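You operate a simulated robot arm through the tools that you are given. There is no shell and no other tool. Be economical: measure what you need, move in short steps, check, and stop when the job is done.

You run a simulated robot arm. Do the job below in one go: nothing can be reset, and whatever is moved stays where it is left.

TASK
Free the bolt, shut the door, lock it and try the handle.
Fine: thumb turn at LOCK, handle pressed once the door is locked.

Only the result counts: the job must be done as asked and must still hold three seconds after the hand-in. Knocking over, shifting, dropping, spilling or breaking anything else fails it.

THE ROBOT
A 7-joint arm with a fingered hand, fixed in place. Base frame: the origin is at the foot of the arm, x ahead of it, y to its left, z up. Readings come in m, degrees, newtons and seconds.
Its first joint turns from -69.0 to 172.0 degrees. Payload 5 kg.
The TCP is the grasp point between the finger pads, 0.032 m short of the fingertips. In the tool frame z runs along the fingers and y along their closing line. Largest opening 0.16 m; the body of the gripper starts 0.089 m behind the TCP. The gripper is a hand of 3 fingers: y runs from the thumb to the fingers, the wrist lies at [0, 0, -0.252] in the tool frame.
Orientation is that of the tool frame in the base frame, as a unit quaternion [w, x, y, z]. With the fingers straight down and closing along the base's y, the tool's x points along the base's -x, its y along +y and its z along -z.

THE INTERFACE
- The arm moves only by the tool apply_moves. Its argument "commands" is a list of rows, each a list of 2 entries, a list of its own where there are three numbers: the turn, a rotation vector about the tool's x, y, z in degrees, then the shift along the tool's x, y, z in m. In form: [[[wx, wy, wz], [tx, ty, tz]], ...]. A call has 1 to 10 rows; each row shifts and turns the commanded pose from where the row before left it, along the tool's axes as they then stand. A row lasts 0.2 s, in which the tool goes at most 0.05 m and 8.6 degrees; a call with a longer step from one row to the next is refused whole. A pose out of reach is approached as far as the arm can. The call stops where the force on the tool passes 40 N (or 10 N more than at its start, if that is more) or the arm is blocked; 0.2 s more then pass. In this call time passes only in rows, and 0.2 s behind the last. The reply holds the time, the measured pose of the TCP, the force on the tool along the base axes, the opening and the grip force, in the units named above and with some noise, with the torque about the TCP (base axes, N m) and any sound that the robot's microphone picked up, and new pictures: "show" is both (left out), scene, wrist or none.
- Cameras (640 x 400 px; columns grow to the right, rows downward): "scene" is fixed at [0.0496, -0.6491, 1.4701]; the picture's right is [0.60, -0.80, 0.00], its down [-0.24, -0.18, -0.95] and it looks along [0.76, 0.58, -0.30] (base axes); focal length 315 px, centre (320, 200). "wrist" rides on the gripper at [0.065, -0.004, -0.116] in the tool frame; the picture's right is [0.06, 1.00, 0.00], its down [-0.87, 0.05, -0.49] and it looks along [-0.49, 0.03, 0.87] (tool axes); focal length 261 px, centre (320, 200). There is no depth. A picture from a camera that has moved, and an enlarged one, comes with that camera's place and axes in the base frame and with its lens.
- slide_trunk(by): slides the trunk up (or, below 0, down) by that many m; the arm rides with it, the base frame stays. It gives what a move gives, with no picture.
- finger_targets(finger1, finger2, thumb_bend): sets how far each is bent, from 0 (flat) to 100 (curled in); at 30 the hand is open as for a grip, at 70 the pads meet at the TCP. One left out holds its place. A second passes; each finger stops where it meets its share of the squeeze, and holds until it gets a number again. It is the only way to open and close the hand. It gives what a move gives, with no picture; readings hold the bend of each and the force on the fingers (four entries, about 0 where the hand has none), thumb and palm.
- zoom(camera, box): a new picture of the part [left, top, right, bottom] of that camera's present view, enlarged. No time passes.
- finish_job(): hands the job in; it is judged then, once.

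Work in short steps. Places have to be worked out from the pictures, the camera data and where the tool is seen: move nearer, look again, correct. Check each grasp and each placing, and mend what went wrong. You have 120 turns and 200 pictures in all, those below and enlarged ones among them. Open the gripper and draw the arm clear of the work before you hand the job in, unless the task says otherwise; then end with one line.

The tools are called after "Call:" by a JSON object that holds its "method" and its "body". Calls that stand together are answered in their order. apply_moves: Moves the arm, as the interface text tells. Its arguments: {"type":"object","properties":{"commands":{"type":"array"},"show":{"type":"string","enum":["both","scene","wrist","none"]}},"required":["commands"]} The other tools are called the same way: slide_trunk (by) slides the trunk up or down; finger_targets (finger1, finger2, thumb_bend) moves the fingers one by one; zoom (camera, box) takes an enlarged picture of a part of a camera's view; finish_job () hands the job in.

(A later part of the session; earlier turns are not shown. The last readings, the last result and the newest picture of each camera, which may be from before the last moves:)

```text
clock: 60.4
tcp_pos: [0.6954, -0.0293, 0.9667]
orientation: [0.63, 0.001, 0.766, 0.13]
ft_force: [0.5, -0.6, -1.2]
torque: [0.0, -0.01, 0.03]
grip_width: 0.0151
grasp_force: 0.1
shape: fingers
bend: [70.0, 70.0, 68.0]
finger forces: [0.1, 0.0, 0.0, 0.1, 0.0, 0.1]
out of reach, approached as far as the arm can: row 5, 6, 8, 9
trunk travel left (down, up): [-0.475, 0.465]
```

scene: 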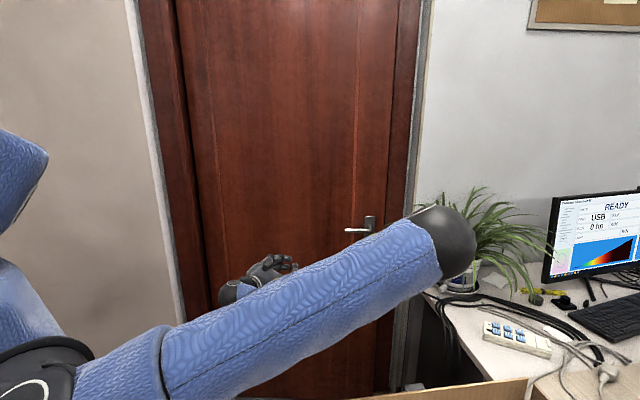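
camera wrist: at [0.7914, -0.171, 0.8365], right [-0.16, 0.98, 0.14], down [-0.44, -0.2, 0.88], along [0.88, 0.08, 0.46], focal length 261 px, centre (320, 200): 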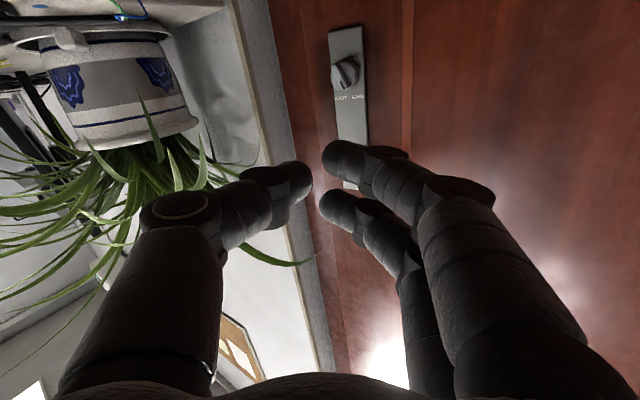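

Even in free space the elbow will not swing left, so the shoulder is probably in a flipped branch at a first-joint limit (the stated range says the arm can go far left). To un-flip I'll point the tool down, raise the hand high and close in, then carry it over to the left.

Call:
{"method": "apply_moves", "body": {"commands": [[[0, 8, 0], [0, -0.02, -0.02]], [[0, 8, 0], [0, -0.02, -0.02]], [[0, 8, 0], [0, -0.02, -0.02]], [[0, 8, 0], [0, 0, -0.03]], [[0, 8, 0], [0, 0, -0.04]], [[0, 8, 0], [0, 0, -0.04]], [[0, 8, 0], [0, 0, -0.04]], [[0, 8, 0], [0, 0, -0.05]], [[0, 8, 0], [0, 0, -0.05]], [[0, 0, 0], [0, 0, -0.05]]], "show": "scene"}}

```text
clock: 62.6
tcp_pos: [0.7004, -0.1038, 0.9304]
orientation: [0.595, 0.017, 0.796, 0.113]
ft_force: [0.4, 0.0, 0.3]
torque: [-0.01, 0.03, 0.01]
grip_width: 0.0152
grasp_force: 0.0
shape: fingers
bend: [70.0, 70.0, 68.0]
finger forces: [0.0, 0.0, 0.1, 0.0, 0.0, 0.1]
out of reach, approached as far as the arm can: row 1, 2, 3, 4, 5, 6, 7, 8, 9, 10
trunk travel left (down, up): [-0.475, 0.465]
```

scene: 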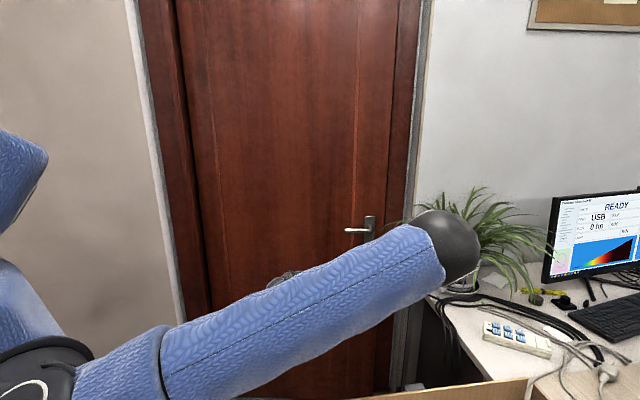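

The solver seems trapped here. I'll send small steps back right and up to see whether it recovers.

Call:
{"method": "apply_moves", "body": {"commands": [[[0, 0, 0], [0, -0.05, 0]], [[0, 0, 0], [0, -0.05, 0]], [[0, 0, 0], [0, -0.05, 0]], [[0, 0, 0], [0, -0.05, 0]]], "show": "scene"}}

```text
clock: 63.6
tcp_pos: [0.7209, -0.3002, 0.8914]
orientation: [0.595, 0.018, 0.795, 0.114]
ft_force: [0.3, -0.5, -0.4]
torque: [0.0, 0.0, 0.01]
grip_width: 0.0154
grasp_force: 0.0
shape: fingers
bend: [70.0, 70.0, 68.0]
finger forces: [0.1, 0.0, 0.1, 0.1, 0.0, 0.0]
out of reach, approached as far as the arm can: row 1
trunk travel left (down, up): [-0.475, 0.465]
```

scene: 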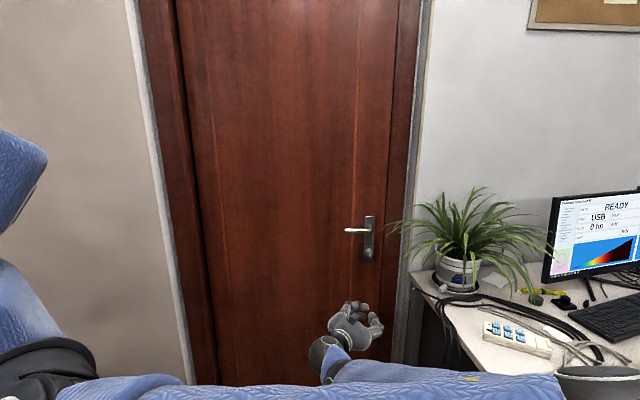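

The elbow suddenly dropped low, close to the wooden panel. I'll raise the trunk right away to give it room and look.

Call:
{"method": "slide_trunk", "body": {"by": 0.2}}

Call:
{"method": "zoom", "body": {"camera": "scene", "box": [0, 0, 640, 400]}}

Call:
{"method": "zoom", "body": {"camera": "wrist", "box": [0, 0, 640, 400]}}

```text
clock: 65.8
tcp_pos: [0.7211, -0.299, 1.0909]
orientation: [0.595, 0.017, 0.796, 0.113]
ft_force: [-0.1, 0.4, -0.1]
torque: [0.01, -0.02, -0.04]
grip_width: 0.0156
grasp_force: 0.0
shape: fingers
bend: [70.0, 70.0, 68.0]
finger forces: [0.1, 0.0, 0.0, 0.0, 0.0, 0.0]
trunk travel left (down, up): [-0.675, 0.265]
```

```text
1.00 times, centred on (320, 200) of scene (not enlarged: the box is as wide or as high as the picture)
camera zoom: at [0.0496, -0.6491, 1.4701], right [0.6, -0.8, 0.0], down [-0.24, -0.18, -0.95], along [0.76, 0.58, -0.3], focal length 315 px, centre (320, 200)
```

zoom: 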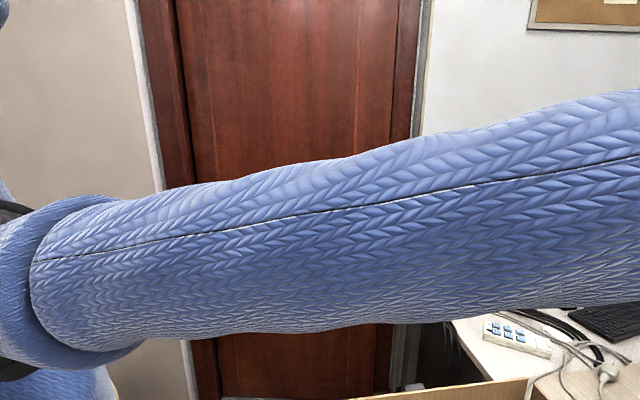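

```text
1.00 times, centred on (320, 200) of wrist (not enlarged: the box is as wide or as high as the picture)
camera zoom: at [0.592, -0.3096, 1.0589], right [-0.12, 0.98, 0.14], down [-0.22, -0.17, 0.96], along [0.97, 0.09, 0.24], focal length 261 px, centre (320, 200)
```

zoom: 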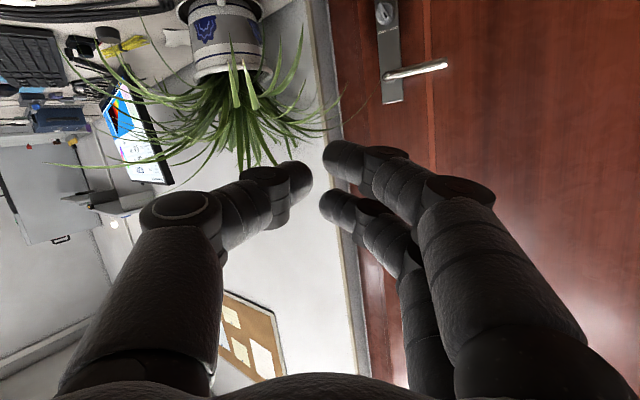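

The panel is undisturbed. Now I try the un-flip: raise the hand straight up by about 0.4 m and watch the elbow.

Call:
{"method": "apply_moves", "body": {"commands": [[[0, 0, 0], [-0.0424, 0.009, -0.012]], [[0, 0, 0], [-0.0424, 0.009, -0.012]], [[0, 0, 0], [-0.0424, 0.009, -0.012]], [[0, 0, 0], [-0.0424, 0.009, -0.012]], [[0, 0, 0], [-0.0424, 0.009, -0.012]], [[0, 0, 0], [-0.0424, 0.009, -0.012]], [[0, 0, 0], [-0.0424, 0.009, -0.012]], [[0, 0, 0], [-0.0424, 0.009, -0.012]], [[0, 0, 0], [-0.0424, 0.009, -0.012]]], "show": "scene"}}

```text
clock: 67.8
tcp_pos: [0.7199, -0.2981, 1.4977]
orientation: [0.596, 0.018, 0.795, 0.111]
ft_force: [1.0, 0.8, 1.0]
torque: [0.0, 0.04, -0.02]
grip_width: 0.0151
grasp_force: 0.1
shape: fingers
bend: [70.0, 70.0, 68.0]
finger forces: [0.0, 0.0, 0.0, 0.0, 0.1, 0.0]
trunk travel left (down, up): [-0.675, 0.265]
```

scene: 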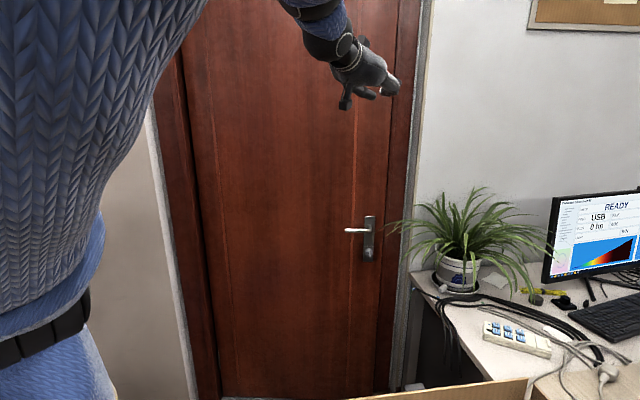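

The mounting ring shows the first joint turns about a vertical axis, and the upper arm is now raised steeply. I'll carry the hand up, left and back so that the arm passes over the top.

Call:
{"method": "apply_moves", "body": {"commands": [[[0, 0, 0], [-0.003, 0.046, -0.018]], [[0, 0, 0], [-0.003, 0.046, -0.018]], [[0, 0, 0], [-0.003, 0.046, -0.018]], [[0, 0, 0], [-0.003, 0.046, -0.018]], [[0, 0, 0], [-0.003, 0.046, -0.018]], [[0, 0, 0], [-0.003, 0.046, -0.018]], [[0, 0, 0], [-0.003, 0.046, -0.018]], [[0, 0, 0], [-0.003, 0.046, -0.018]]], "show": "scene"}}

```text
clock: 69.6
tcp_pos: [0.5533, -0.0299, 1.634]
orientation: [0.595, 0.016, 0.795, 0.114]
ft_force: [-0.6, 0.1, 1.5]
torque: [-0.05, -0.02, -0.01]
grip_width: 0.0155
grasp_force: 0.1
shape: fingers
bend: [70.0, 70.0, 68.0]
finger forces: [0.1, 0.1, 0.1, 0.1, 0.0, 0.0]
out of reach, approached as far as the arm can: row 7, 8
trunk travel left (down, up): [-0.675, 0.265]
```

scene: 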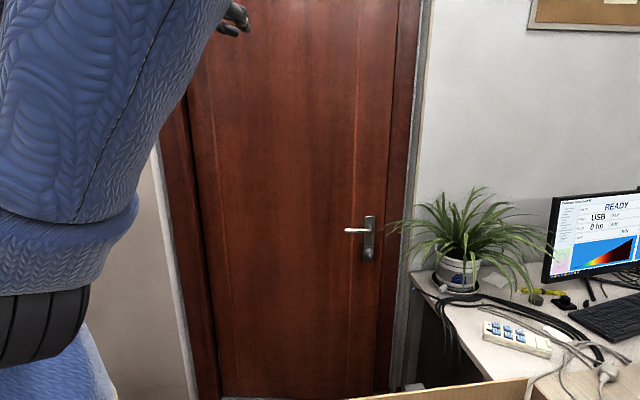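

Blocked slightly; I'll go higher first (the upper arm needs to be near vertical), then left.

Call:
{"method": "apply_moves", "body": {"commands": [[[0, 0, 0], [-0.045, 0.01, -0.013]], [[0, 0, 0], [-0.045, 0.01, -0.013]], [[0, 0, 0], [-0.045, 0.01, -0.013]], [[0, 0, 0], [-0.045, 0.01, -0.013]], [[0, 0, 0], [-0.045, 0.01, -0.013]], [[0, 0, 0], [-0.003, 0.046, -0.018]], [[0, 0, 0], [-0.003, 0.046, -0.018]], [[0, 0, 0], [-0.003, 0.046, -0.018]], [[0, 0, 0], [-0.003, 0.046, -0.018]]], "show": "both"}}

```text
clock: 71.6
tcp_pos: [0.4635, -0.0633, 1.857]
orientation: [0.596, 0.017, 0.795, 0.114]
ft_force: [-0.4, 0.4, 0.9]
torque: [0.03, -0.01, 0.01]
grip_width: 0.0151
grasp_force: 0.2
shape: fingers
bend: [70.0, 70.0, 68.0]
finger forces: [0.1, 0.1, 0.1, 0.0, 0.0, 0.0]
out of reach, approached as far as the arm can: row 2, 3, 4, 5, 6, 7, 8, 9
trunk travel left (down, up): [-0.675, 0.265]
camera wrist: at [0.3348, -0.0753, 1.8244], right [-0.13, 0.98, 0.14], down [-0.22, -0.17, 0.96], along [0.97, 0.09, 0.24], focal length 261 px, centre (320, 200)
```

scene: 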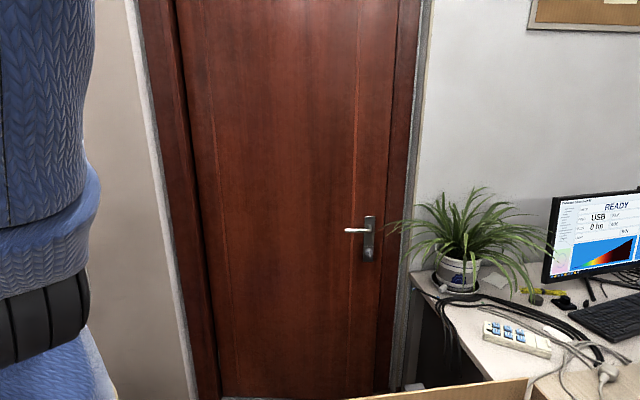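
wrist: 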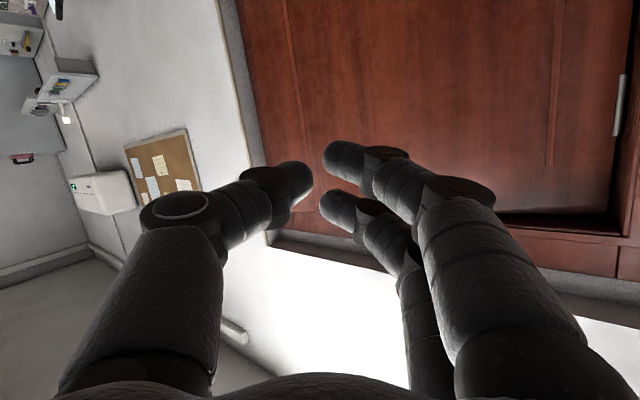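

The upper arm is now about vertical. Now move the hand left from here.

Call:
{"method": "apply_moves", "body": {"commands": [[[0, 0, 0], [0, 0.045, 0]], [[0, 0, 0], [0, 0.045, 0]], [[0, 0, 0], [0, 0.045, 0]], [[0, 0, 0], [0, 0.045, 0]], [[0, 0, 0], [0.0, 0.045, 0]], [[0, 0, 0], [0.0, 0.045, 0]]], "show": "scene"}}

```text
clock: 73.0
tcp_pos: [0.4432, -0.0554, 1.8382]
orientation: [0.595, 0.017, 0.795, 0.114]
ft_force: [0.0, -0.4, -0.2]
torque: [0.01, 0.0, 0.0]
grip_width: 0.0152
grasp_force: 0.2
shape: fingers
bend: [70.0, 70.0, 68.0]
finger forces: [0.1, 0.0, 0.1, 0.0, 0.0, 0.0]
out of reach, approached as far as the arm can: row 1, 2, 3, 4, 5, 6
trunk travel left (down, up): [-0.675, 0.265]
```

scene: 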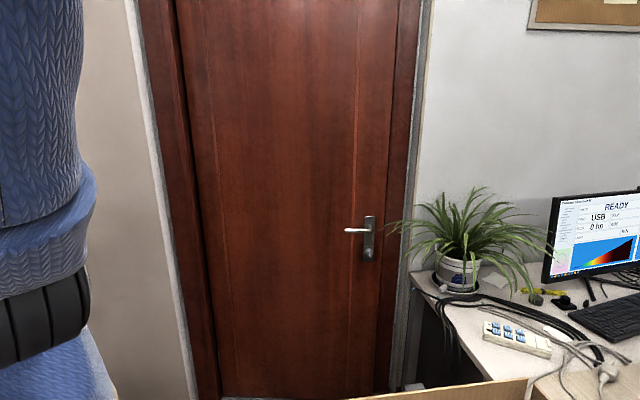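

Stuck moving purely left. If the branch idea is right, the arm must pass over to the back-left, so I'll move back and left with a small step first.

Call:
{"method": "apply_moves", "body": {"commands": [[[0, 0, 0], [0, 0.01, -0.045]], [[0, 0, 0], [0, 0.01, -0.045]], [[0, 0, 0], [0, 0.02, -0.045]], [[0, 0, 0], [0, 0.02, -0.045]], [[0, 0, 0], [0.0, 0.025, -0.04]], [[0, 0, 0], [0.0, 0.025, -0.04]]], "show": "scene"}}

```text
clock: 74.4
tcp_pos: [0.1882, -0.0833, 1.8749]
orientation: [0.596, 0.014, 0.794, 0.117]
ft_force: [-0.7, 0.1, -0.1]
torque: [0.0, -0.01, 0.01]
grip_width: 0.0152
grasp_force: 0.1
shape: fingers
bend: [70.0, 70.0, 68.0]
finger forces: [0.1, 0.1, 0.1, 0.0, 0.0, 0.0]
out of reach, approached as far as the arm can: row 1, 2, 3, 4, 5, 6
trunk travel left (down, up): [-0.675, 0.265]
```

scene: 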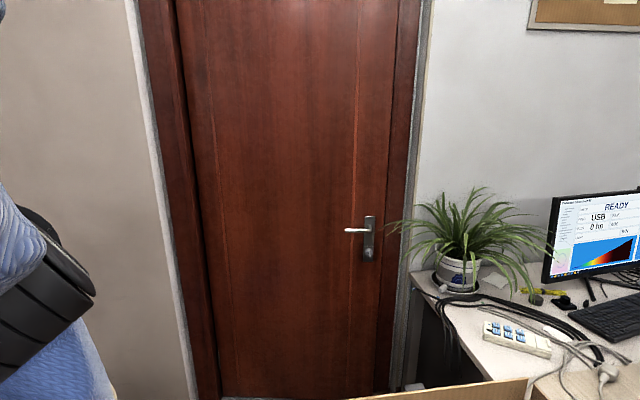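

The upper arm has passed over the vertical. Now I move the hand left so the first joint swings round to the front from the other side.

Call:
{"method": "apply_moves", "body": {"commands": [[[0, 0, 0], [0, 0.045, 0]], [[0, 0, 0], [0, 0.045, 0]], [[0, 0, 0], [0, 0.045, 0]], [[0, 0, 0], [0, 0.045, 0]], [[0, 0, 0], [0.0, 0.045, 0]], [[0, 0, 0], [0.0, 0.045, 0]], [[0, 0, 0], [0.0, 0.045, 0]], [[0, 0, 0], [0.0, 0.045, 0]]], "show": "scene"}}

```text
clock: 76.2
tcp_pos: [0.1944, -0.055, 1.8277]
orientation: [0.596, 0.016, 0.795, 0.115]
ft_force: [-0.3, 0.4, 0.1]
torque: [0.0, 0.01, 0.0]
grip_width: 0.0152
grasp_force: 0.0
shape: fingers
bend: [70.0, 70.0, 68.0]
finger forces: [0.0, 0.0, 0.0, 0.1, 0.0, 0.0]
out of reach, approached as far as the arm can: row 1, 2, 3, 4, 5, 6, 7, 8
trunk travel left (down, up): [-0.675, 0.265]
```

scene: 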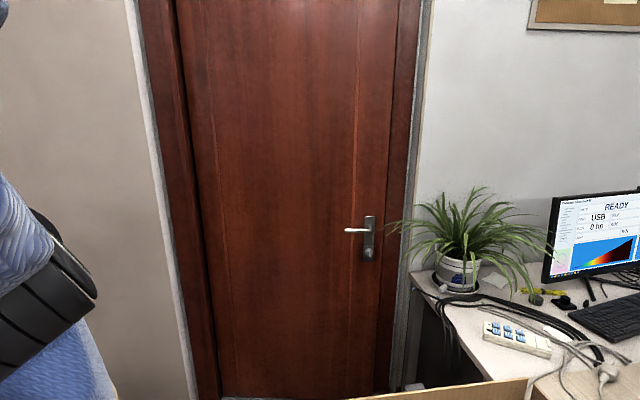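

Lateral motion is still refused, so this is an inherent side limit rather than a branch. From up here the wrist camera sees the door top; I'll use it to measure how far ajar the door really is.

Call:
{"method": "zoom", "body": {"camera": "wrist", "box": [0, 0, 640, 400]}}

Call:
{"method": "zoom", "body": {"camera": "scene", "box": [340, 180, 440, 400]}}

Call:
{"method": "zoom", "body": {"camera": "scene", "box": [130, 0, 430, 120]}}

```text
1.00 times, centred on (320, 200) of wrist (not enlarged: the box is as wide or as high as the picture)
camera zoom: at [0.0651, -0.0671, 1.7952], right [-0.13, 0.98, 0.14], down [-0.22, -0.17, 0.96], along [0.97, 0.09, 0.24], focal length 261 px, centre (320, 200)
```

zoom: 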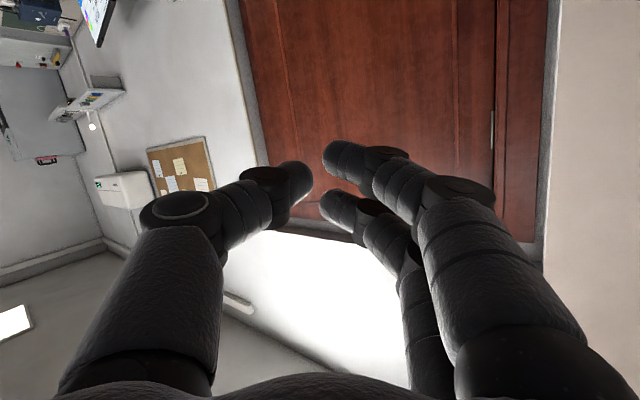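

```text
1.82 times, centred on (390, 290) of scene
camera zoom: at [0.0496, -0.6491, 1.4701], right [0.6, -0.8, 0.0], down [-0.24, -0.18, -0.95], along [0.76, 0.58, -0.3], focal length 572 px, centre (193, 36)
```

zoom: 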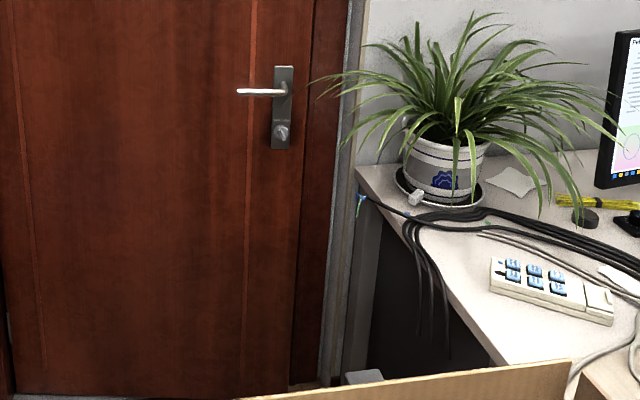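

```text
2.13 times, centred on (280, 60) of scene
camera zoom: at [0.0496, -0.6491, 1.4701], right [0.6, -0.8, 0.0], down [-0.24, -0.18, -0.95], along [0.76, 0.58, -0.3], focal length 672 px, centre (405, 499)
```

zoom: 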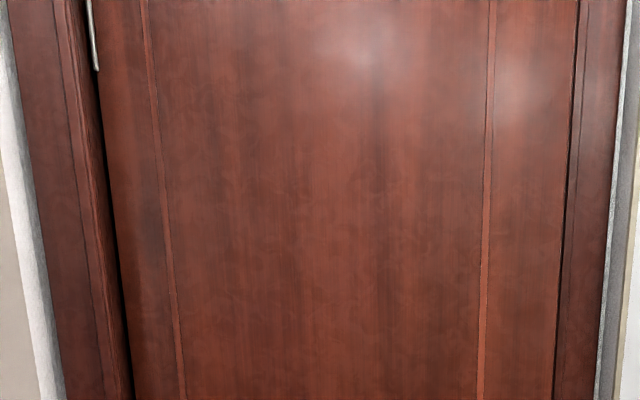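

The door stands about 10° open (latch edge some 13 cm from shut); closed, the knob will be near (1.20,-0.03). I'll bring the arm back down in front and test how far it can stretch in free space above the desk with a radial heading.

Call:
{"method": "apply_moves", "body": {"commands": [[[0, 0, 0], [0, -0.015, 0.045]], [[0, 0, 0], [0, -0.015, 0.045]], [[0, 0, 0], [0, -0.015, 0.045]], [[0, 0, 0], [0, -0.015, 0.045]], [[0, 0, 0], [0, -0.015, 0.045]], [[0, 0, 0], [0.02, -0.015, 0.04]], [[0, 0, 0], [0.03, -0.01, 0.03]], [[0, 0, 0], [0.035, -0.01, 0.03]], [[0, 0, 0], [0.035, -0.01, 0.03]], [[0, 0, 0], [0.035, -0.01, 0.03]]], "show": "none"}}

Call:
{"method": "apply_moves", "body": {"commands": [[[4, 0, 0], [0.04, 0, 0.02]], [[4, 0, 0], [0.04, 0, 0.02]], [[4, 0, 0], [0.04, 0, 0.02]], [[4, 0, 0], [0.04, 0, 0.02]], [[4, -3, 0], [0.03, 0, 0.02]], [[4, -3, 0], [0.03, 0, 0.02]]], "show": "scene"}}

```text
clock: 78.4
tcp_pos: [0.5342, -0.0955, 1.5506]
orientation: [0.594, 0.018, 0.796, 0.112]
ft_force: [1.0, 0.2, 0.2]
torque: [0.04, 0.01, 0.02]
grip_width: 0.0157
grasp_force: 0.0
shape: fingers
bend: [70.0, 70.0, 68.0]
finger forces: [0.1, 0.1, 0.0, 0.0, 0.0, 0.0]
trunk travel left (down, up): [-0.675, 0.265]
```

```text
clock: 79.8
tcp_pos: [0.6613, -0.2477, 1.4361]
orientation: [0.616, 0.133, 0.775, -0.05]
ft_force: [-0.3, 0.3, 0.5]
torque: [0.0, 0.01, 0.01]
grip_width: 0.0154
grasp_force: 0.0
shape: fingers
bend: [70.0, 70.0, 68.0]
finger forces: [0.0, 0.1, 0.0, 0.1, 0.0, 0.1]
out of reach, approached as far as the arm can: row 1, 2, 3, 4, 5, 6
trunk travel left (down, up): [-0.675, 0.265]
```

scene: 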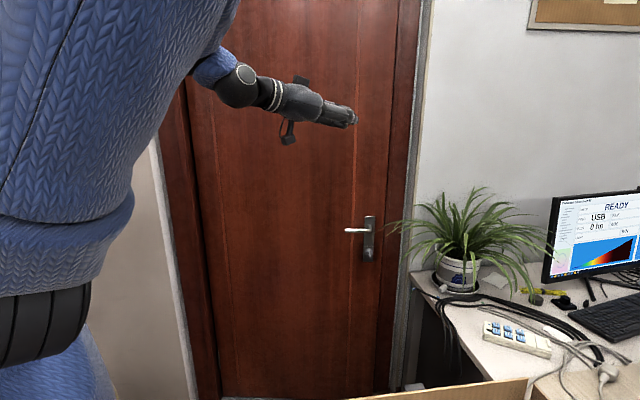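

Progress is limited here by the wrist bend (forearm too steep). I'll pitch the tool down, descend and extend to the right side, then level again, to test the outward stretch at a height clear of the plant.

Call:
{"method": "apply_moves", "body": {"commands": [[[0, 8, 0], [0.03, 0, 0.0]], [[0, 8, 0], [0.03, 0, 0.0]], [[0, 8, 0], [0.02, 0, 0.03]], [[0, 8, 0], [0.0, 0, 0.04]], [[0, 0, 0], [0.0, 0, 0.045]], [[0, 0, 0], [-0.02, 0, 0.04]], [[0, 0, 0], [-0.03, 0, 0.03]], [[0, 0, 0], [-0.035, 0, 0.03]], [[0, 0, 0], [-0.035, 0, 0.03]]], "show": "scene"}}

```text
clock: 81.8
tcp_pos: [0.8944, -0.3064, 1.283]
orientation: [0.383, 0.151, 0.911, -0.02]
ft_force: [-0.5, 0.4, 0.0]
torque: [-0.01, 0.02, 0.01]
grip_width: 0.0155
grasp_force: 0.0
shape: fingers
bend: [70.0, 70.0, 68.0]
finger forces: [0.1, 0.0, 0.0, 0.1, 0.1, 0.0]
trunk travel left (down, up): [-0.675, 0.265]
```

scene: 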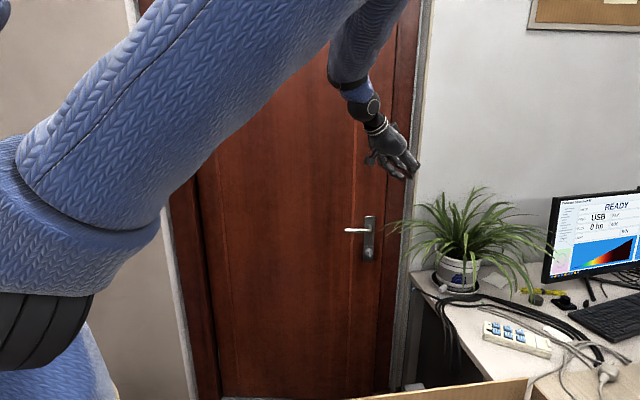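

Good: elbow-up, no limits. Now extend forward in this posture.

Call:
{"method": "apply_moves", "body": {"commands": [[[0, 0, 0], [-0.03, 0, 0.03]], [[0, 0, 0], [-0.03, 0, 0.03]], [[0, 0, 0], [-0.03, 0, 0.03]], [[0, 0, 0], [-0.03, 0, 0.03]]], "show": "scene"}}

```text
clock: 82.8
tcp_pos: [1.0574, -0.3571, 1.2837]
orientation: [0.383, 0.152, 0.911, -0.019]
ft_force: [0.0, 0.3, -0.4]
torque: [0.02, 0.03, 0.02]
grip_width: 0.0154
grasp_force: 0.0
shape: fingers
bend: [70.0, 70.0, 68.0]
finger forces: [0.1, 0.0, 0.0, 0.0, 0.0, 0.1]
trunk travel left (down, up): [-0.675, 0.265]
```

scene: 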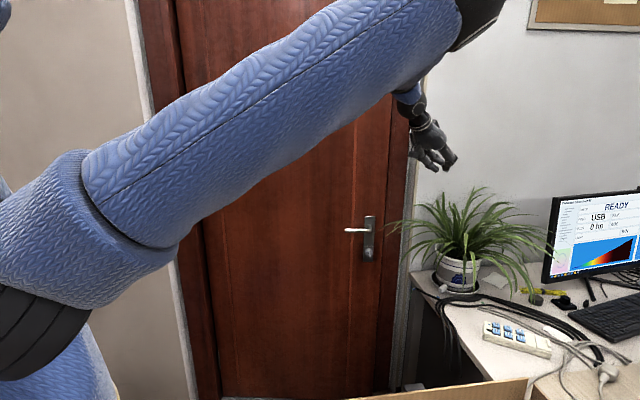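

It stretches well here (no limit at r = 1.12). Now I level the tool and yaw left in this posture, easing back toward the handle's line.

Call:
{"method": "apply_moves", "body": {"commands": [[[0, -8, 0], [0, 0, 0]], [[0, -8, 0], [0, 0, 0]], [[0, -8, 0], [0, 0.02, 0]], [[-3, -7, 0], [0, 0.03, 0]], [[-6, -5, 0], [0, 0.04, -0.02]], [[-8, 0, 0], [0, 0.04, -0.02]], [[-8, 0, 0], [0, 0.03, -0.02]], [[-8, 0, 0], [0, 0.0, 0]]], "show": "scene"}}

```text
clock: 84.6
tcp_pos: [1.0301, -0.1936, 1.3093]
orientation: [0.66, -0.046, 0.733, 0.154]
ft_force: [1.2, -0.6, 1.0]
torque: [0.05, -0.06, 0.02]
grip_width: 0.0155
grasp_force: 0.0
shape: fingers
bend: [70.0, 70.0, 68.0]
finger forces: [0.0, 0.0, 0.0, 0.1, 0.1, 0.1]
trunk travel left (down, up): [-0.675, 0.265]
```

scene: 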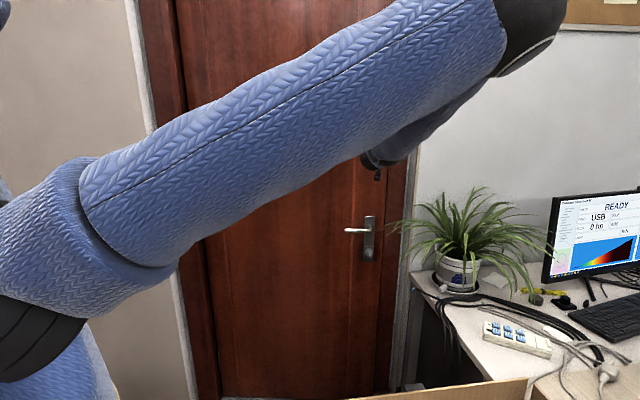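

No limits. At this height (z 1.31) the door face is bare, so I'll push it shut from here: yaw a bit more, shift left, and advance.

Call:
{"method": "apply_moves", "body": {"commands": [[[-6, 0, 0], [0, 0.04, 0]], [[-6, 0, 0], [0, 0.02, 0.03]], [[0, 0, 0], [0, 0, 0.04]], [[0, 0, 0], [0, 0, 0.03]], [[0, 0, 0], [0, 0, 0.03]]], "show": "both"}}

```text
clock: 85.8
tcp_pos: [1.1292, -0.0773, 1.3112]
orientation: [0.651, -0.115, 0.715, 0.229]
ft_force: [0.0, -0.1, 0.7]
torque: [0.01, 0.02, 0.0]
grip_width: 0.0144
grasp_force: 0.0
shape: fingers
bend: [70.0, 70.0, 68.0]
finger forces: [0.1, 0.0, 0.1, 0.0, 0.1, 0.0]
trunk travel left (down, up): [-0.675, 0.265]
camera wrist: at [1.0223, -0.1269, 1.2506], right [-0.47, 0.88, 0.12], down [-0.35, -0.3, 0.89], along [0.81, 0.38, 0.45], focal length 261 px, centre (320, 200)
```

scene: 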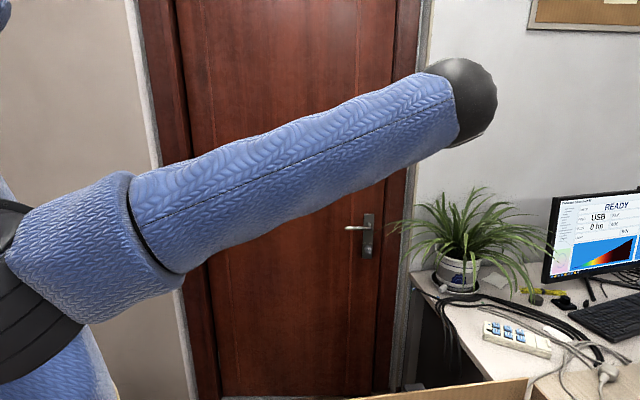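
wrist: 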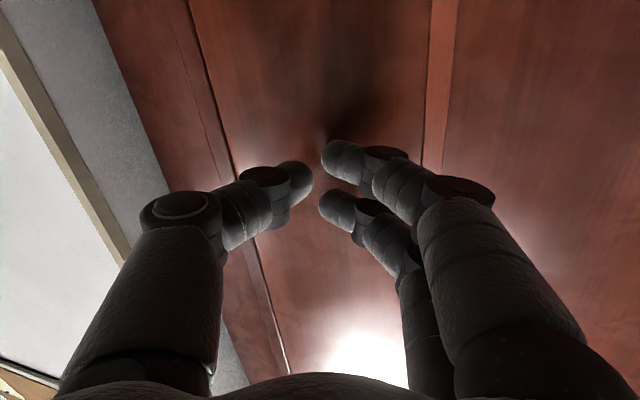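

Excellent: the hand is further out than ever and the door is moving. I keep pushing.

Call:
{"method": "apply_moves", "body": {"commands": [[[-3, 0, 0], [0, 0, 0.025]], [[-3, 0, 0], [0, 0, 0.025]], [[-3, 0, 0], [0, 0, 0.02]], [[0, 0, 0], [0, 0, 0.02]]], "show": "both"}}

```text
clock: 86.8
tcp_pos: [1.1357, -0.0755, 1.3302]
orientation: [0.641, -0.166, 0.694, 0.284]
ft_force: [0.3, -0.8, 0.1]
torque: [-0.05, -0.03, -0.02]
grip_width: 0.015
grasp_force: 0.0
shape: fingers
bend: [70.0, 70.0, 68.0]
finger forces: [0.1, 0.0, 0.1, 0.0, 0.0, 0.0]
out of reach, approached as far as the arm can: row 1, 2, 3, 4
trunk travel left (down, up): [-0.675, 0.265]
camera wrist: at [1.0385, -0.1397, 1.2666], right [-0.6, 0.79, 0.12], down [-0.31, -0.37, 0.87], along [0.73, 0.49, 0.47], focal length 261 px, centre (320, 200)
```

scene: 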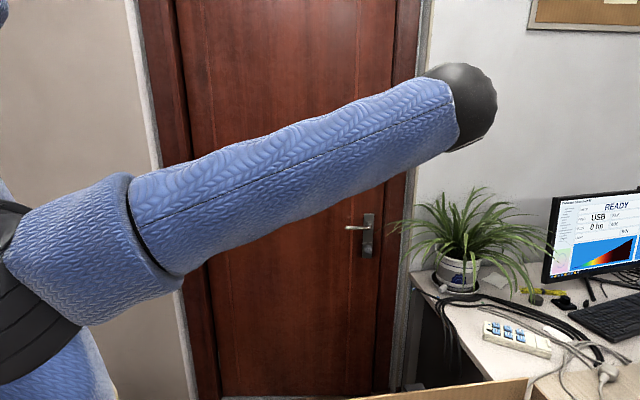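
wrist: 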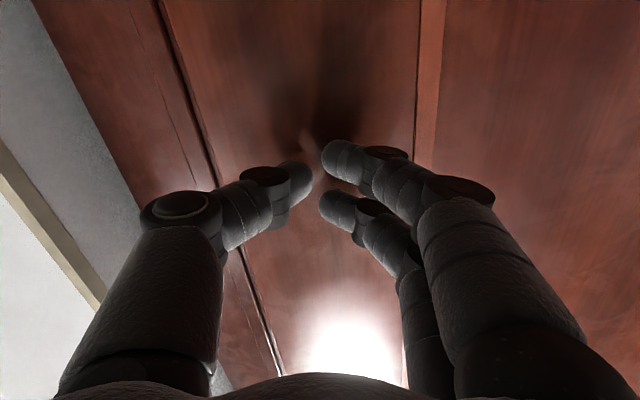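

The limit appears again with the arm wanting to rise, so I lower the trunk 0.12 m here (plenty of room) and continue the push at a slightly smaller heading.

Call:
{"method": "apply_moves", "body": {"commands": [[[5, 0, 0], [0, 0, -0.02]]], "show": "none"}}

Call:
{"method": "slide_trunk", "body": {"by": -0.12}}

Call:
{"method": "apply_moves", "body": {"commands": [[[0, 0, 0], [-0.04, 0.0, 0.01]], [[0, 0, 0], [-0.04, 0.0, 0.02]], [[0, 0, 0], [0, 0, 0.025]], [[0, 0, 0], [0, 0, 0.025]], [[0, 0, 0], [0, 0, 0.025]]], "show": "both"}}

```text
clock: 87.2
tcp_pos: [1.1173, -0.0875, 1.3333]
orientation: [0.648, -0.138, 0.705, 0.254]
ft_force: [0.3, -0.1, -0.7]
torque: [-0.04, 0.05, -0.01]
grip_width: 0.015
grasp_force: 0.1
shape: fingers
bend: [70.0, 70.0, 68.0]
finger forces: [0.0, 0.1, 0.0, 0.0, 0.1, 0.1]
trunk travel left (down, up): [-0.675, 0.265]
```

```text
clock: 88.7
tcp_pos: [1.1198, -0.0885, 1.2122]
orientation: [0.648, -0.137, 0.705, 0.253]
ft_force: [0.0, 0.1, -0.4]
torque: [0.01, 0.02, 0.02]
grip_width: 0.0148
grasp_force: 0.0
shape: fingers
bend: [70.0, 70.0, 68.0]
finger forces: [0.0, 0.0, 0.0, 0.0, 0.0, 0.1]
trunk travel left (down, up): [-0.555, 0.385]
```

```text
clock: 89.9
tcp_pos: [1.1594, -0.0811, 1.2916]
orientation: [0.648, -0.137, 0.705, 0.253]
ft_force: [0.2, 0.3, -0.2]
torque: [0.01, 0.02, -0.02]
grip_width: 0.0146
grasp_force: 0.0
shape: fingers
bend: [70.0, 70.0, 68.0]
finger forces: [0.0, 0.0, 0.0, 0.0, 0.1, 0.1]
out of reach, approached as far as the arm can: row 3, 4, 5
trunk travel left (down, up): [-0.555, 0.385]
camera wrist: at [1.0564, -0.1365, 1.2285], right [-0.53, 0.84, 0.12], down [-0.34, -0.34, 0.88], along [0.78, 0.43, 0.46], focal length 261 px, centre (320, 200)
```

scene: 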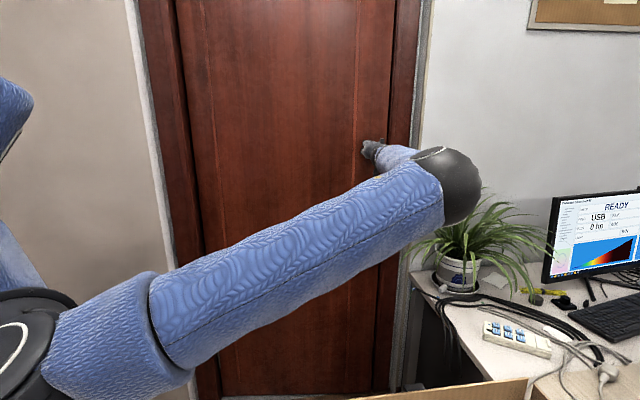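
wrist: 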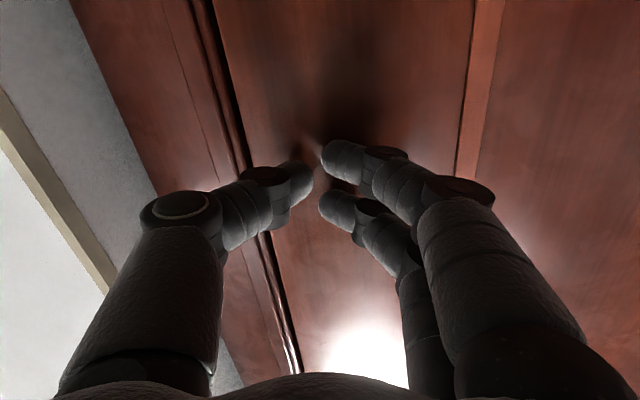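

The reach improved by 3 cm. Earlier the counterclockwise roll reached without complaint, so I'll test whether rolling the hand extends the reach here.

Call:
{"method": "apply_moves", "body": {"commands": [[[0, 0, -8], [0, 0, -0.01]], [[0, 0, -8], [0, 0, 0]], [[0, 0, -8], [0, 0, 0]], [[0, 0, -8], [0, 0, 0]], [[0, 0, -8], [0, 0, 0]], [[0, 0, -8], [0, 0, 0]], [[0, 0, 0], [0, 0, 0.02]], [[0, 0, 0], [0, 0, 0.02]], [[0, 0, 0], [0, 0, 0.02]]], "show": "scene"}}

```text
clock: 91.9
tcp_pos: [1.1604, -0.0814, 1.2916]
orientation: [0.695, -0.413, 0.588, -0.031]
ft_force: [-0.1, 0.0, 0.4]
torque: [0.01, 0.04, -0.02]
grip_width: 0.0147
grasp_force: 0.0
shape: fingers
bend: [70.0, 70.0, 68.0]
finger forces: [0.0, 0.0, 0.0, 0.1, 0.1, 0.0]
out of reach, approached as far as the arm can: row 7, 8, 9
trunk travel left (down, up): [-0.555, 0.385]
```

scene: 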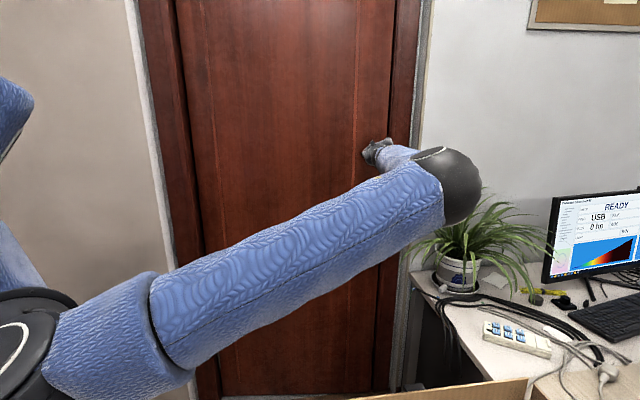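

The limit is the same irrespective of roll, so it's a true wrist-position limit. Let me measure how far the door has moved.

Call:
{"method": "zoom", "body": {"camera": "scene", "box": [355, 230, 385, 260]}}

Call:
{"method": "zoom", "body": {"camera": "scene", "box": [340, 40, 440, 140]}}

Call:
{"method": "zoom", "body": {"camera": "scene", "box": [350, 300, 430, 400]}}

```text
13.33 times, centred on (370, 245) of scene
camera zoom: at [0.0496, -0.6491, 1.4701], right [0.6, -0.8, 0.0], down [-0.24, -0.18, -0.95], along [0.76, 0.58, -0.3], focal length 4197 px, centre (-347, -400)
```

zoom: 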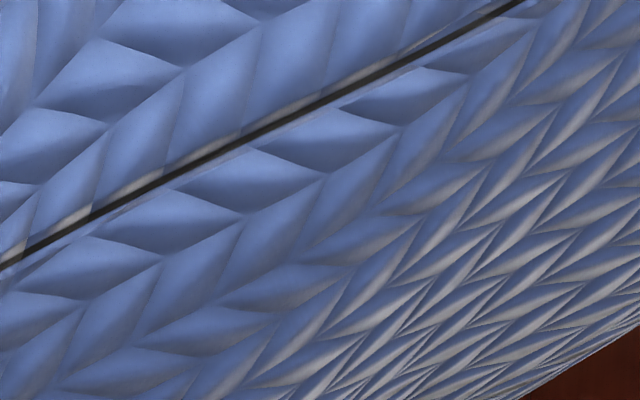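

```text
4.00 times, centred on (390, 90) of scene
camera zoom: at [0.0496, -0.6491, 1.4701], right [0.6, -0.8, 0.0], down [-0.24, -0.18, -0.95], along [0.76, 0.58, -0.3], focal length 1259 px, centre (40, 640)
```

zoom: 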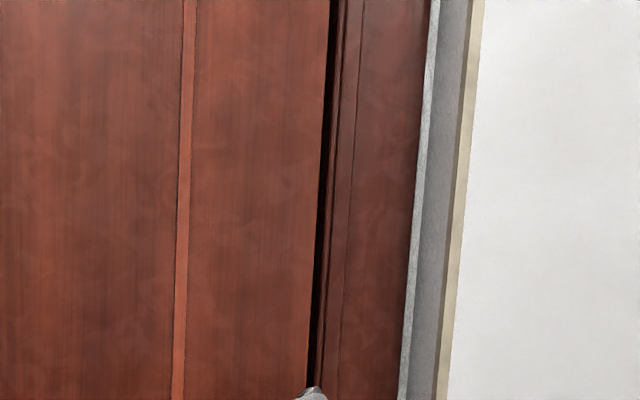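

```text
4.00 times, centred on (390, 350) of scene
camera zoom: at [0.0496, -0.6491, 1.4701], right [0.6, -0.8, 0.0], down [-0.24, -0.18, -0.95], along [0.76, 0.58, -0.3], focal length 1259 px, centre (40, -400)
```

zoom: 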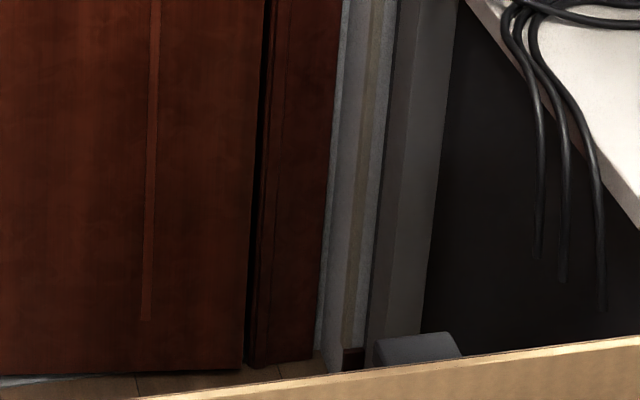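

The latch edge is now flush with the frame front and needs about 3–6 cm more. I'm at the reach limit, so I'll try a brisk shove from 5 cm back to let the door swing shut by its momentum.

Call:
{"method": "apply_moves", "body": {"commands": [[[0, 0, 0], [0, 0, -0.04]], [[0, 0, 0], [0, 0, -0.04]], [[0, 0, 0], [0, 0, 0.05]], [[0, 0, 0], [0, 0, 0.05]], [[0, 0, 0], [0, 0, 0.04]]], "show": "both"}}

```text
clock: 93.1
tcp_pos: [1.1598, -0.0804, 1.2919]
orientation: [0.695, -0.412, 0.588, -0.032]
ft_force: [-1.3, -0.7, 0.4]
torque: [-0.01, -0.02, 0.04]
grip_width: 0.0152
grasp_force: 0.7
shape: fingers
bend: [70.0, 70.0, 68.0]
finger forces: [0.0, 1.4, 0.0, 0.1, 0.0, 0.0]
out of reach, approached as far as the arm can: row 4, 5
trunk travel left (down, up): [-0.555, 0.385]
camera wrist: at [1.0845, -0.1782, 1.2448], right [-0.42, 0.62, -0.66], down [-0.7, 0.23, 0.67], along [0.57, 0.75, 0.34], focal length 261 px, centre (320, 200)
```

scene: 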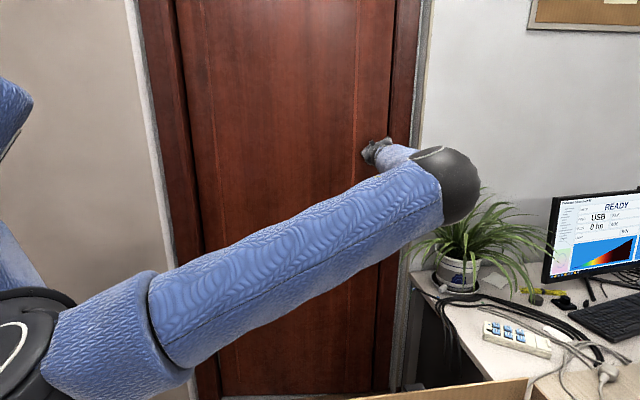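
wrist: 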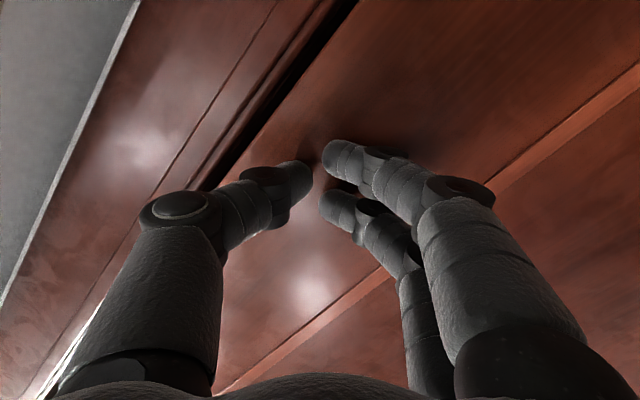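

The door is damped, so a shove doesn't help. The trend shows more reach as the shoulder gets lower relative to the hand; I'll lower the trunk another 0.15 m here, keep the hand's height, and push again.

Call:
{"method": "apply_moves", "body": {"commands": [[[0, 0, 8], [0, 0, -0.03]], [[0, 0, 8], [0, 0, 0]], [[0, 0, 8], [0, 0, 0]], [[0, 0, 8], [0, 0, 0]], [[0, 0, 8], [0, 0, 0]], [[0, 0, 6], [0, 0, 0]]], "show": "none"}}

Call:
{"method": "slide_trunk", "body": {"by": -0.15}}

Call:
{"method": "apply_moves", "body": {"commands": [[[0, 0, 0], [-0.04, 0.0, 0.0]], [[0, 0, 0], [-0.04, 0.0, 0.0]], [[0, 0, 0], [-0.04, 0.0, 0.01]], [[0, 0, 0], [-0.02, 0, 0.02]], [[0, 0, 0], [0, 0, 0.02]], [[0, 0, 0], [0, 0, 0.02]]], "show": "scene"}}

```text
clock: 94.5
tcp_pos: [1.1354, -0.0982, 1.2911]
orientation: [0.652, -0.149, 0.703, 0.242]
ft_force: [0.9, -0.3, 0.8]
torque: [0.0, 0.0, 0.0]
grip_width: 0.015
grasp_force: 0.0
shape: fingers
bend: [70.0, 70.0, 68.0]
finger forces: [0.0, 0.0, 0.0, 0.0, 0.0, 0.0]
trunk travel left (down, up): [-0.555, 0.385]
```

```text
clock: 96.2
tcp_pos: [1.1344, -0.0973, 1.1422]
orientation: [0.652, -0.15, 0.703, 0.243]
ft_force: [0.0, -0.6, 0.0]
torque: [0.0, 0.03, 0.02]
grip_width: 0.0152
grasp_force: 0.0
shape: fingers
bend: [70.0, 70.0, 68.0]
finger forces: [0.1, 0.0, 0.0, 0.0, 0.1, 0.0]
trunk travel left (down, up): [-0.405, 0.535]
```

```text
clock: 97.6
tcp_pos: [1.1679, -0.0999, 1.2652]
orientation: [0.651, -0.149, 0.703, 0.242]
ft_force: [0.3, -0.4, 1.0]
torque: [-0.02, 0.0, -0.01]
grip_width: 0.0149
grasp_force: 0.0
shape: fingers
bend: [70.0, 70.0, 68.0]
finger forces: [0.1, 0.0, 0.1, 0.0, 0.1, 0.0]
out of reach, approached as far as the arm can: row 4, 5, 6
trunk travel left (down, up): [-0.405, 0.535]
```

scene: 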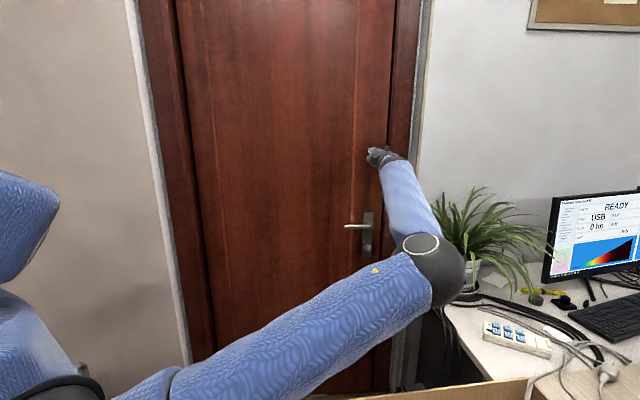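

Only a sideways shift, no gain. The data fit one picture: the elbow cannot leave the vertical plane at about −36°, i.e. the first joint sits at its end in a flipped shoulder branch. I'll retreat and make the over-the-top change properly, this time with the hand aligned with that plane so that the wrist isn't the limit.

Call:
{"method": "apply_moves", "body": {"commands": [[[0, 0, 0], [0, 0, -0.04]], [[4, 7, 0], [-0.01, -0.02, -0.04]], [[4, 7, 0], [-0.01, -0.02, -0.04]], [[4, 7, 0], [-0.01, -0.02, -0.04]], [[4, 7, 0], [-0.01, -0.02, -0.04]], [[4, 7, 0], [-0.01, -0.01, -0.04]], [[4, 7, 0], [0, 0, -0.045]], [[4, 0, 0], [0, 0, -0.045]], [[4, 0, 0], [0, 0, -0.045]]], "show": "scene"}}

```text
clock: 99.6
tcp_pos: [0.8897, -0.3227, 1.4143]
orientation: [0.384, -0.065, 0.92, -0.039]
ft_force: [-1.3, 0.7, 0.8]
torque: [0.0, -0.04, -0.04]
grip_width: 0.0154
grasp_force: 0.0
shape: fingers
bend: [70.0, 70.0, 68.0]
finger forces: [0.0, 0.0, 0.1, 0.0, 0.0, 0.0]
out of reach, approached as far as the arm can: row 7, 8, 9
trunk travel left (down, up): [-0.405, 0.535]
```

scene: 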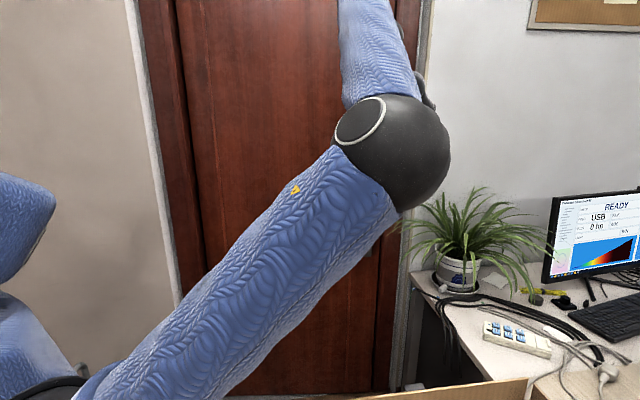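

The arm is now elbow-down with the forearm rising. I'll level the tool, yaw it right and carry the hand up and back towards the top.

Call:
{"method": "apply_moves", "body": {"commands": [[[0, -8, 0], [0, 0, -0.035]], [[0, -8, 0], [-0.01, 0, -0.035]], [[0, -8, 0], [-0.015, 0, -0.035]], [[0, -8, 0], [-0.02, 0, -0.035]], [[0, -8, 0], [-0.025, 0, -0.03]], [[8, 0, 0], [-0.02, -0.01, -0.03]], [[8, 0, 0], [-0.02, -0.01, -0.03]], [[8, 0, 0], [-0.01, 0, -0.04]], [[8, 0, 0], [0, 0, -0.04]], [[0, 0, 0], [0, 0, -0.04]]], "show": "scene"}}

```text
clock: 101.8
tcp_pos: [0.6084, -0.329, 1.6077]
orientation: [0.669, 0.11, 0.702, -0.215]
ft_force: [0.1, 0.3, -1.1]
torque: [0.0, 0.0, -0.09]
grip_width: 0.0156
grasp_force: 0.0
shape: fingers
bend: [70.0, 70.0, 68.0]
finger forces: [0.0, 0.0, 0.1, 0.0, 0.0, 0.1]
out of reach, approached as far as the arm can: row 9, 10
trunk travel left (down, up): [-0.405, 0.535]
```

scene: 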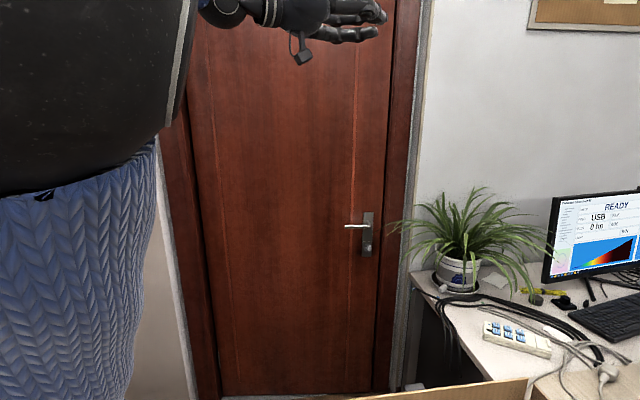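

Elbow is now leaning right of the axis. I'll go higher and left with the tool turned back forward so that the elbow comes over the top.

Call:
{"method": "apply_moves", "body": {"commands": [[[-7, 0, 0], [-0.03, 0.025, 0]], [[-7, 0, 0], [-0.03, 0.025, 0]], [[-7, 0, 0], [-0.035, 0.025, 0]], [[-7, 0, 0], [-0.035, 0.025, 0]], [[0, 0, 0], [-0.035, 0.025, 0]], [[0, 0, 0], [-0.035, 0.025, 0]], [[0, 0, 0], [-0.035, 0.025, 0]], [[0, 0, 0], [-0.02, 0.03, -0.02]], [[0, 0, 0], [0, 0.03, -0.03]]], "show": "scene"}}

```text
clock: 103.8
tcp_pos: [0.5764, -0.1754, 1.7293]
orientation: [0.677, -0.052, 0.733, -0.039]
ft_force: [-0.4, -0.2, 0.5]
torque: [0.03, -0.01, -0.01]
grip_width: 0.0155
grasp_force: 0.0
shape: fingers
bend: [70.0, 70.0, 68.0]
finger forces: [0.0, 0.0, 0.0, 0.0, 0.0, 0.0]
out of reach, approached as far as the arm can: row 5, 6, 7, 8, 9
trunk travel left (down, up): [-0.405, 0.535]
```

scene: 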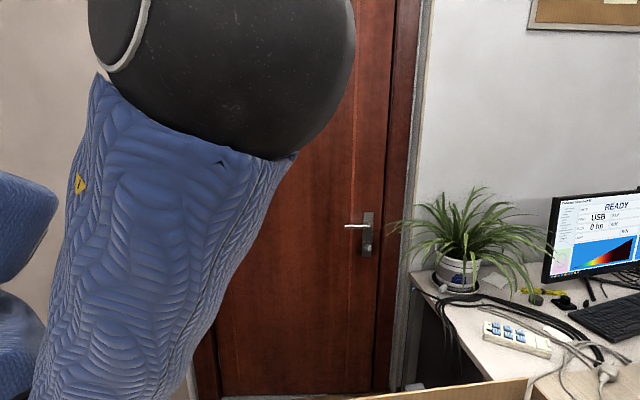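

The elbow stays at y ≈ −0.45 even here, so it's a genuine right-arm side limit, not a branch. But re-reading the pictures, the door closes flush with the frame and is only 1–3 cm from shut, so the closed knob (about (1.167,-0.056)) is just within reach. I'll go back to the door the way I came.

Call:
{"method": "apply_moves", "body": {"commands": [[[0, 0, 0], [0.015, -0.02, 0.04]], [[0, 0, 0], [0.015, -0.02, 0.04]], [[0, 0, 0], [0.02, -0.02, 0.04]], [[0, 0, 0], [0.02, -0.01, 0.04]], [[0, 0, 0], [0.025, -0.01, 0.04]], [[0, 0, 0], [0.03, 0, 0.035]], [[0, 0, 0], [0.035, 0, 0.03]], [[0, 0, 0], [0.04, 0, 0.02]], [[0, 0, 0], [0.04, 0, 0.02]], [[0, 0, 0], [0.04, 0, 0.02]]], "show": "scene"}}

```text
clock: 106.0
tcp_pos: [0.8802, -0.2907, 1.4341]
orientation: [0.675, -0.05, 0.735, -0.041]
ft_force: [-0.2, -0.1, 0.9]
torque: [-0.01, -0.01, -0.03]
grip_width: 0.0152
grasp_force: 0.0
shape: fingers
bend: [70.0, 70.0, 68.0]
finger forces: [0.1, 0.1, 0.1, 0.1, 0.0, 0.0]
trunk travel left (down, up): [-0.405, 0.535]
```

scene: 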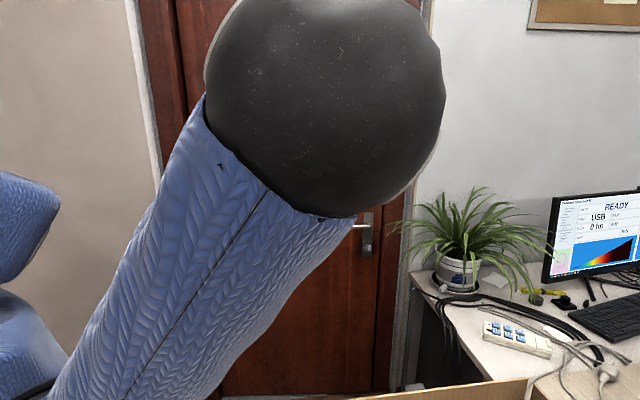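

Good. Continue down and forward, yawing to face the door, aiming for z ≈ 1.13 (level with the shoulder, above the lever).

Call:
{"method": "apply_moves", "body": {"commands": [[[0, 0, 0], [0.045, 0, 0.01]], [[0, 0, 0], [0.045, 0, 0.01]], [[0, 0, 0], [0.045, 0, 0.01]], [[-7, 0, 0], [0.045, 0.01, 0.01]], [[-7, 0, 0], [0.04, 0.02, 0.01]], [[-7, 0, 0], [0.04, 0.02, 0.01]], [[-7, 0, 0], [0.03, 0.03, 0.01]], [[-7, 0, 0], [0, 0.03, 0.01]]], "show": "scene"}}

```text
clock: 107.8
tcp_pos: [0.8982, -0.2148, 1.1288]
orientation: [0.628, -0.252, 0.713, 0.183]
ft_force: [-0.2, -0.4, 0.9]
torque: [0.03, -0.02, -0.03]
grip_width: 0.0151
grasp_force: 0.0
shape: fingers
bend: [70.0, 70.0, 68.0]
finger forces: [0.0, 0.1, 0.0, 0.1, 0.1, 0.0]
trunk travel left (down, up): [-0.405, 0.535]
```

scene: 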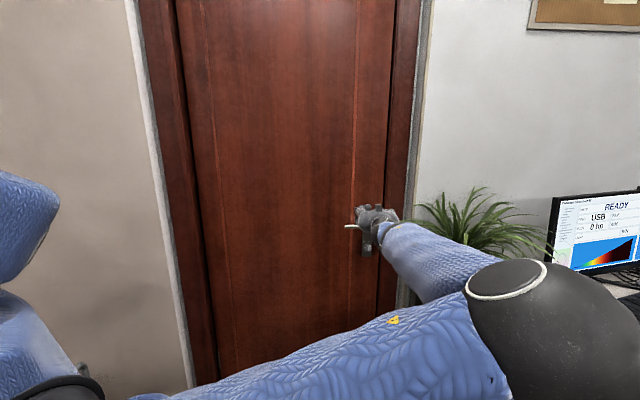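

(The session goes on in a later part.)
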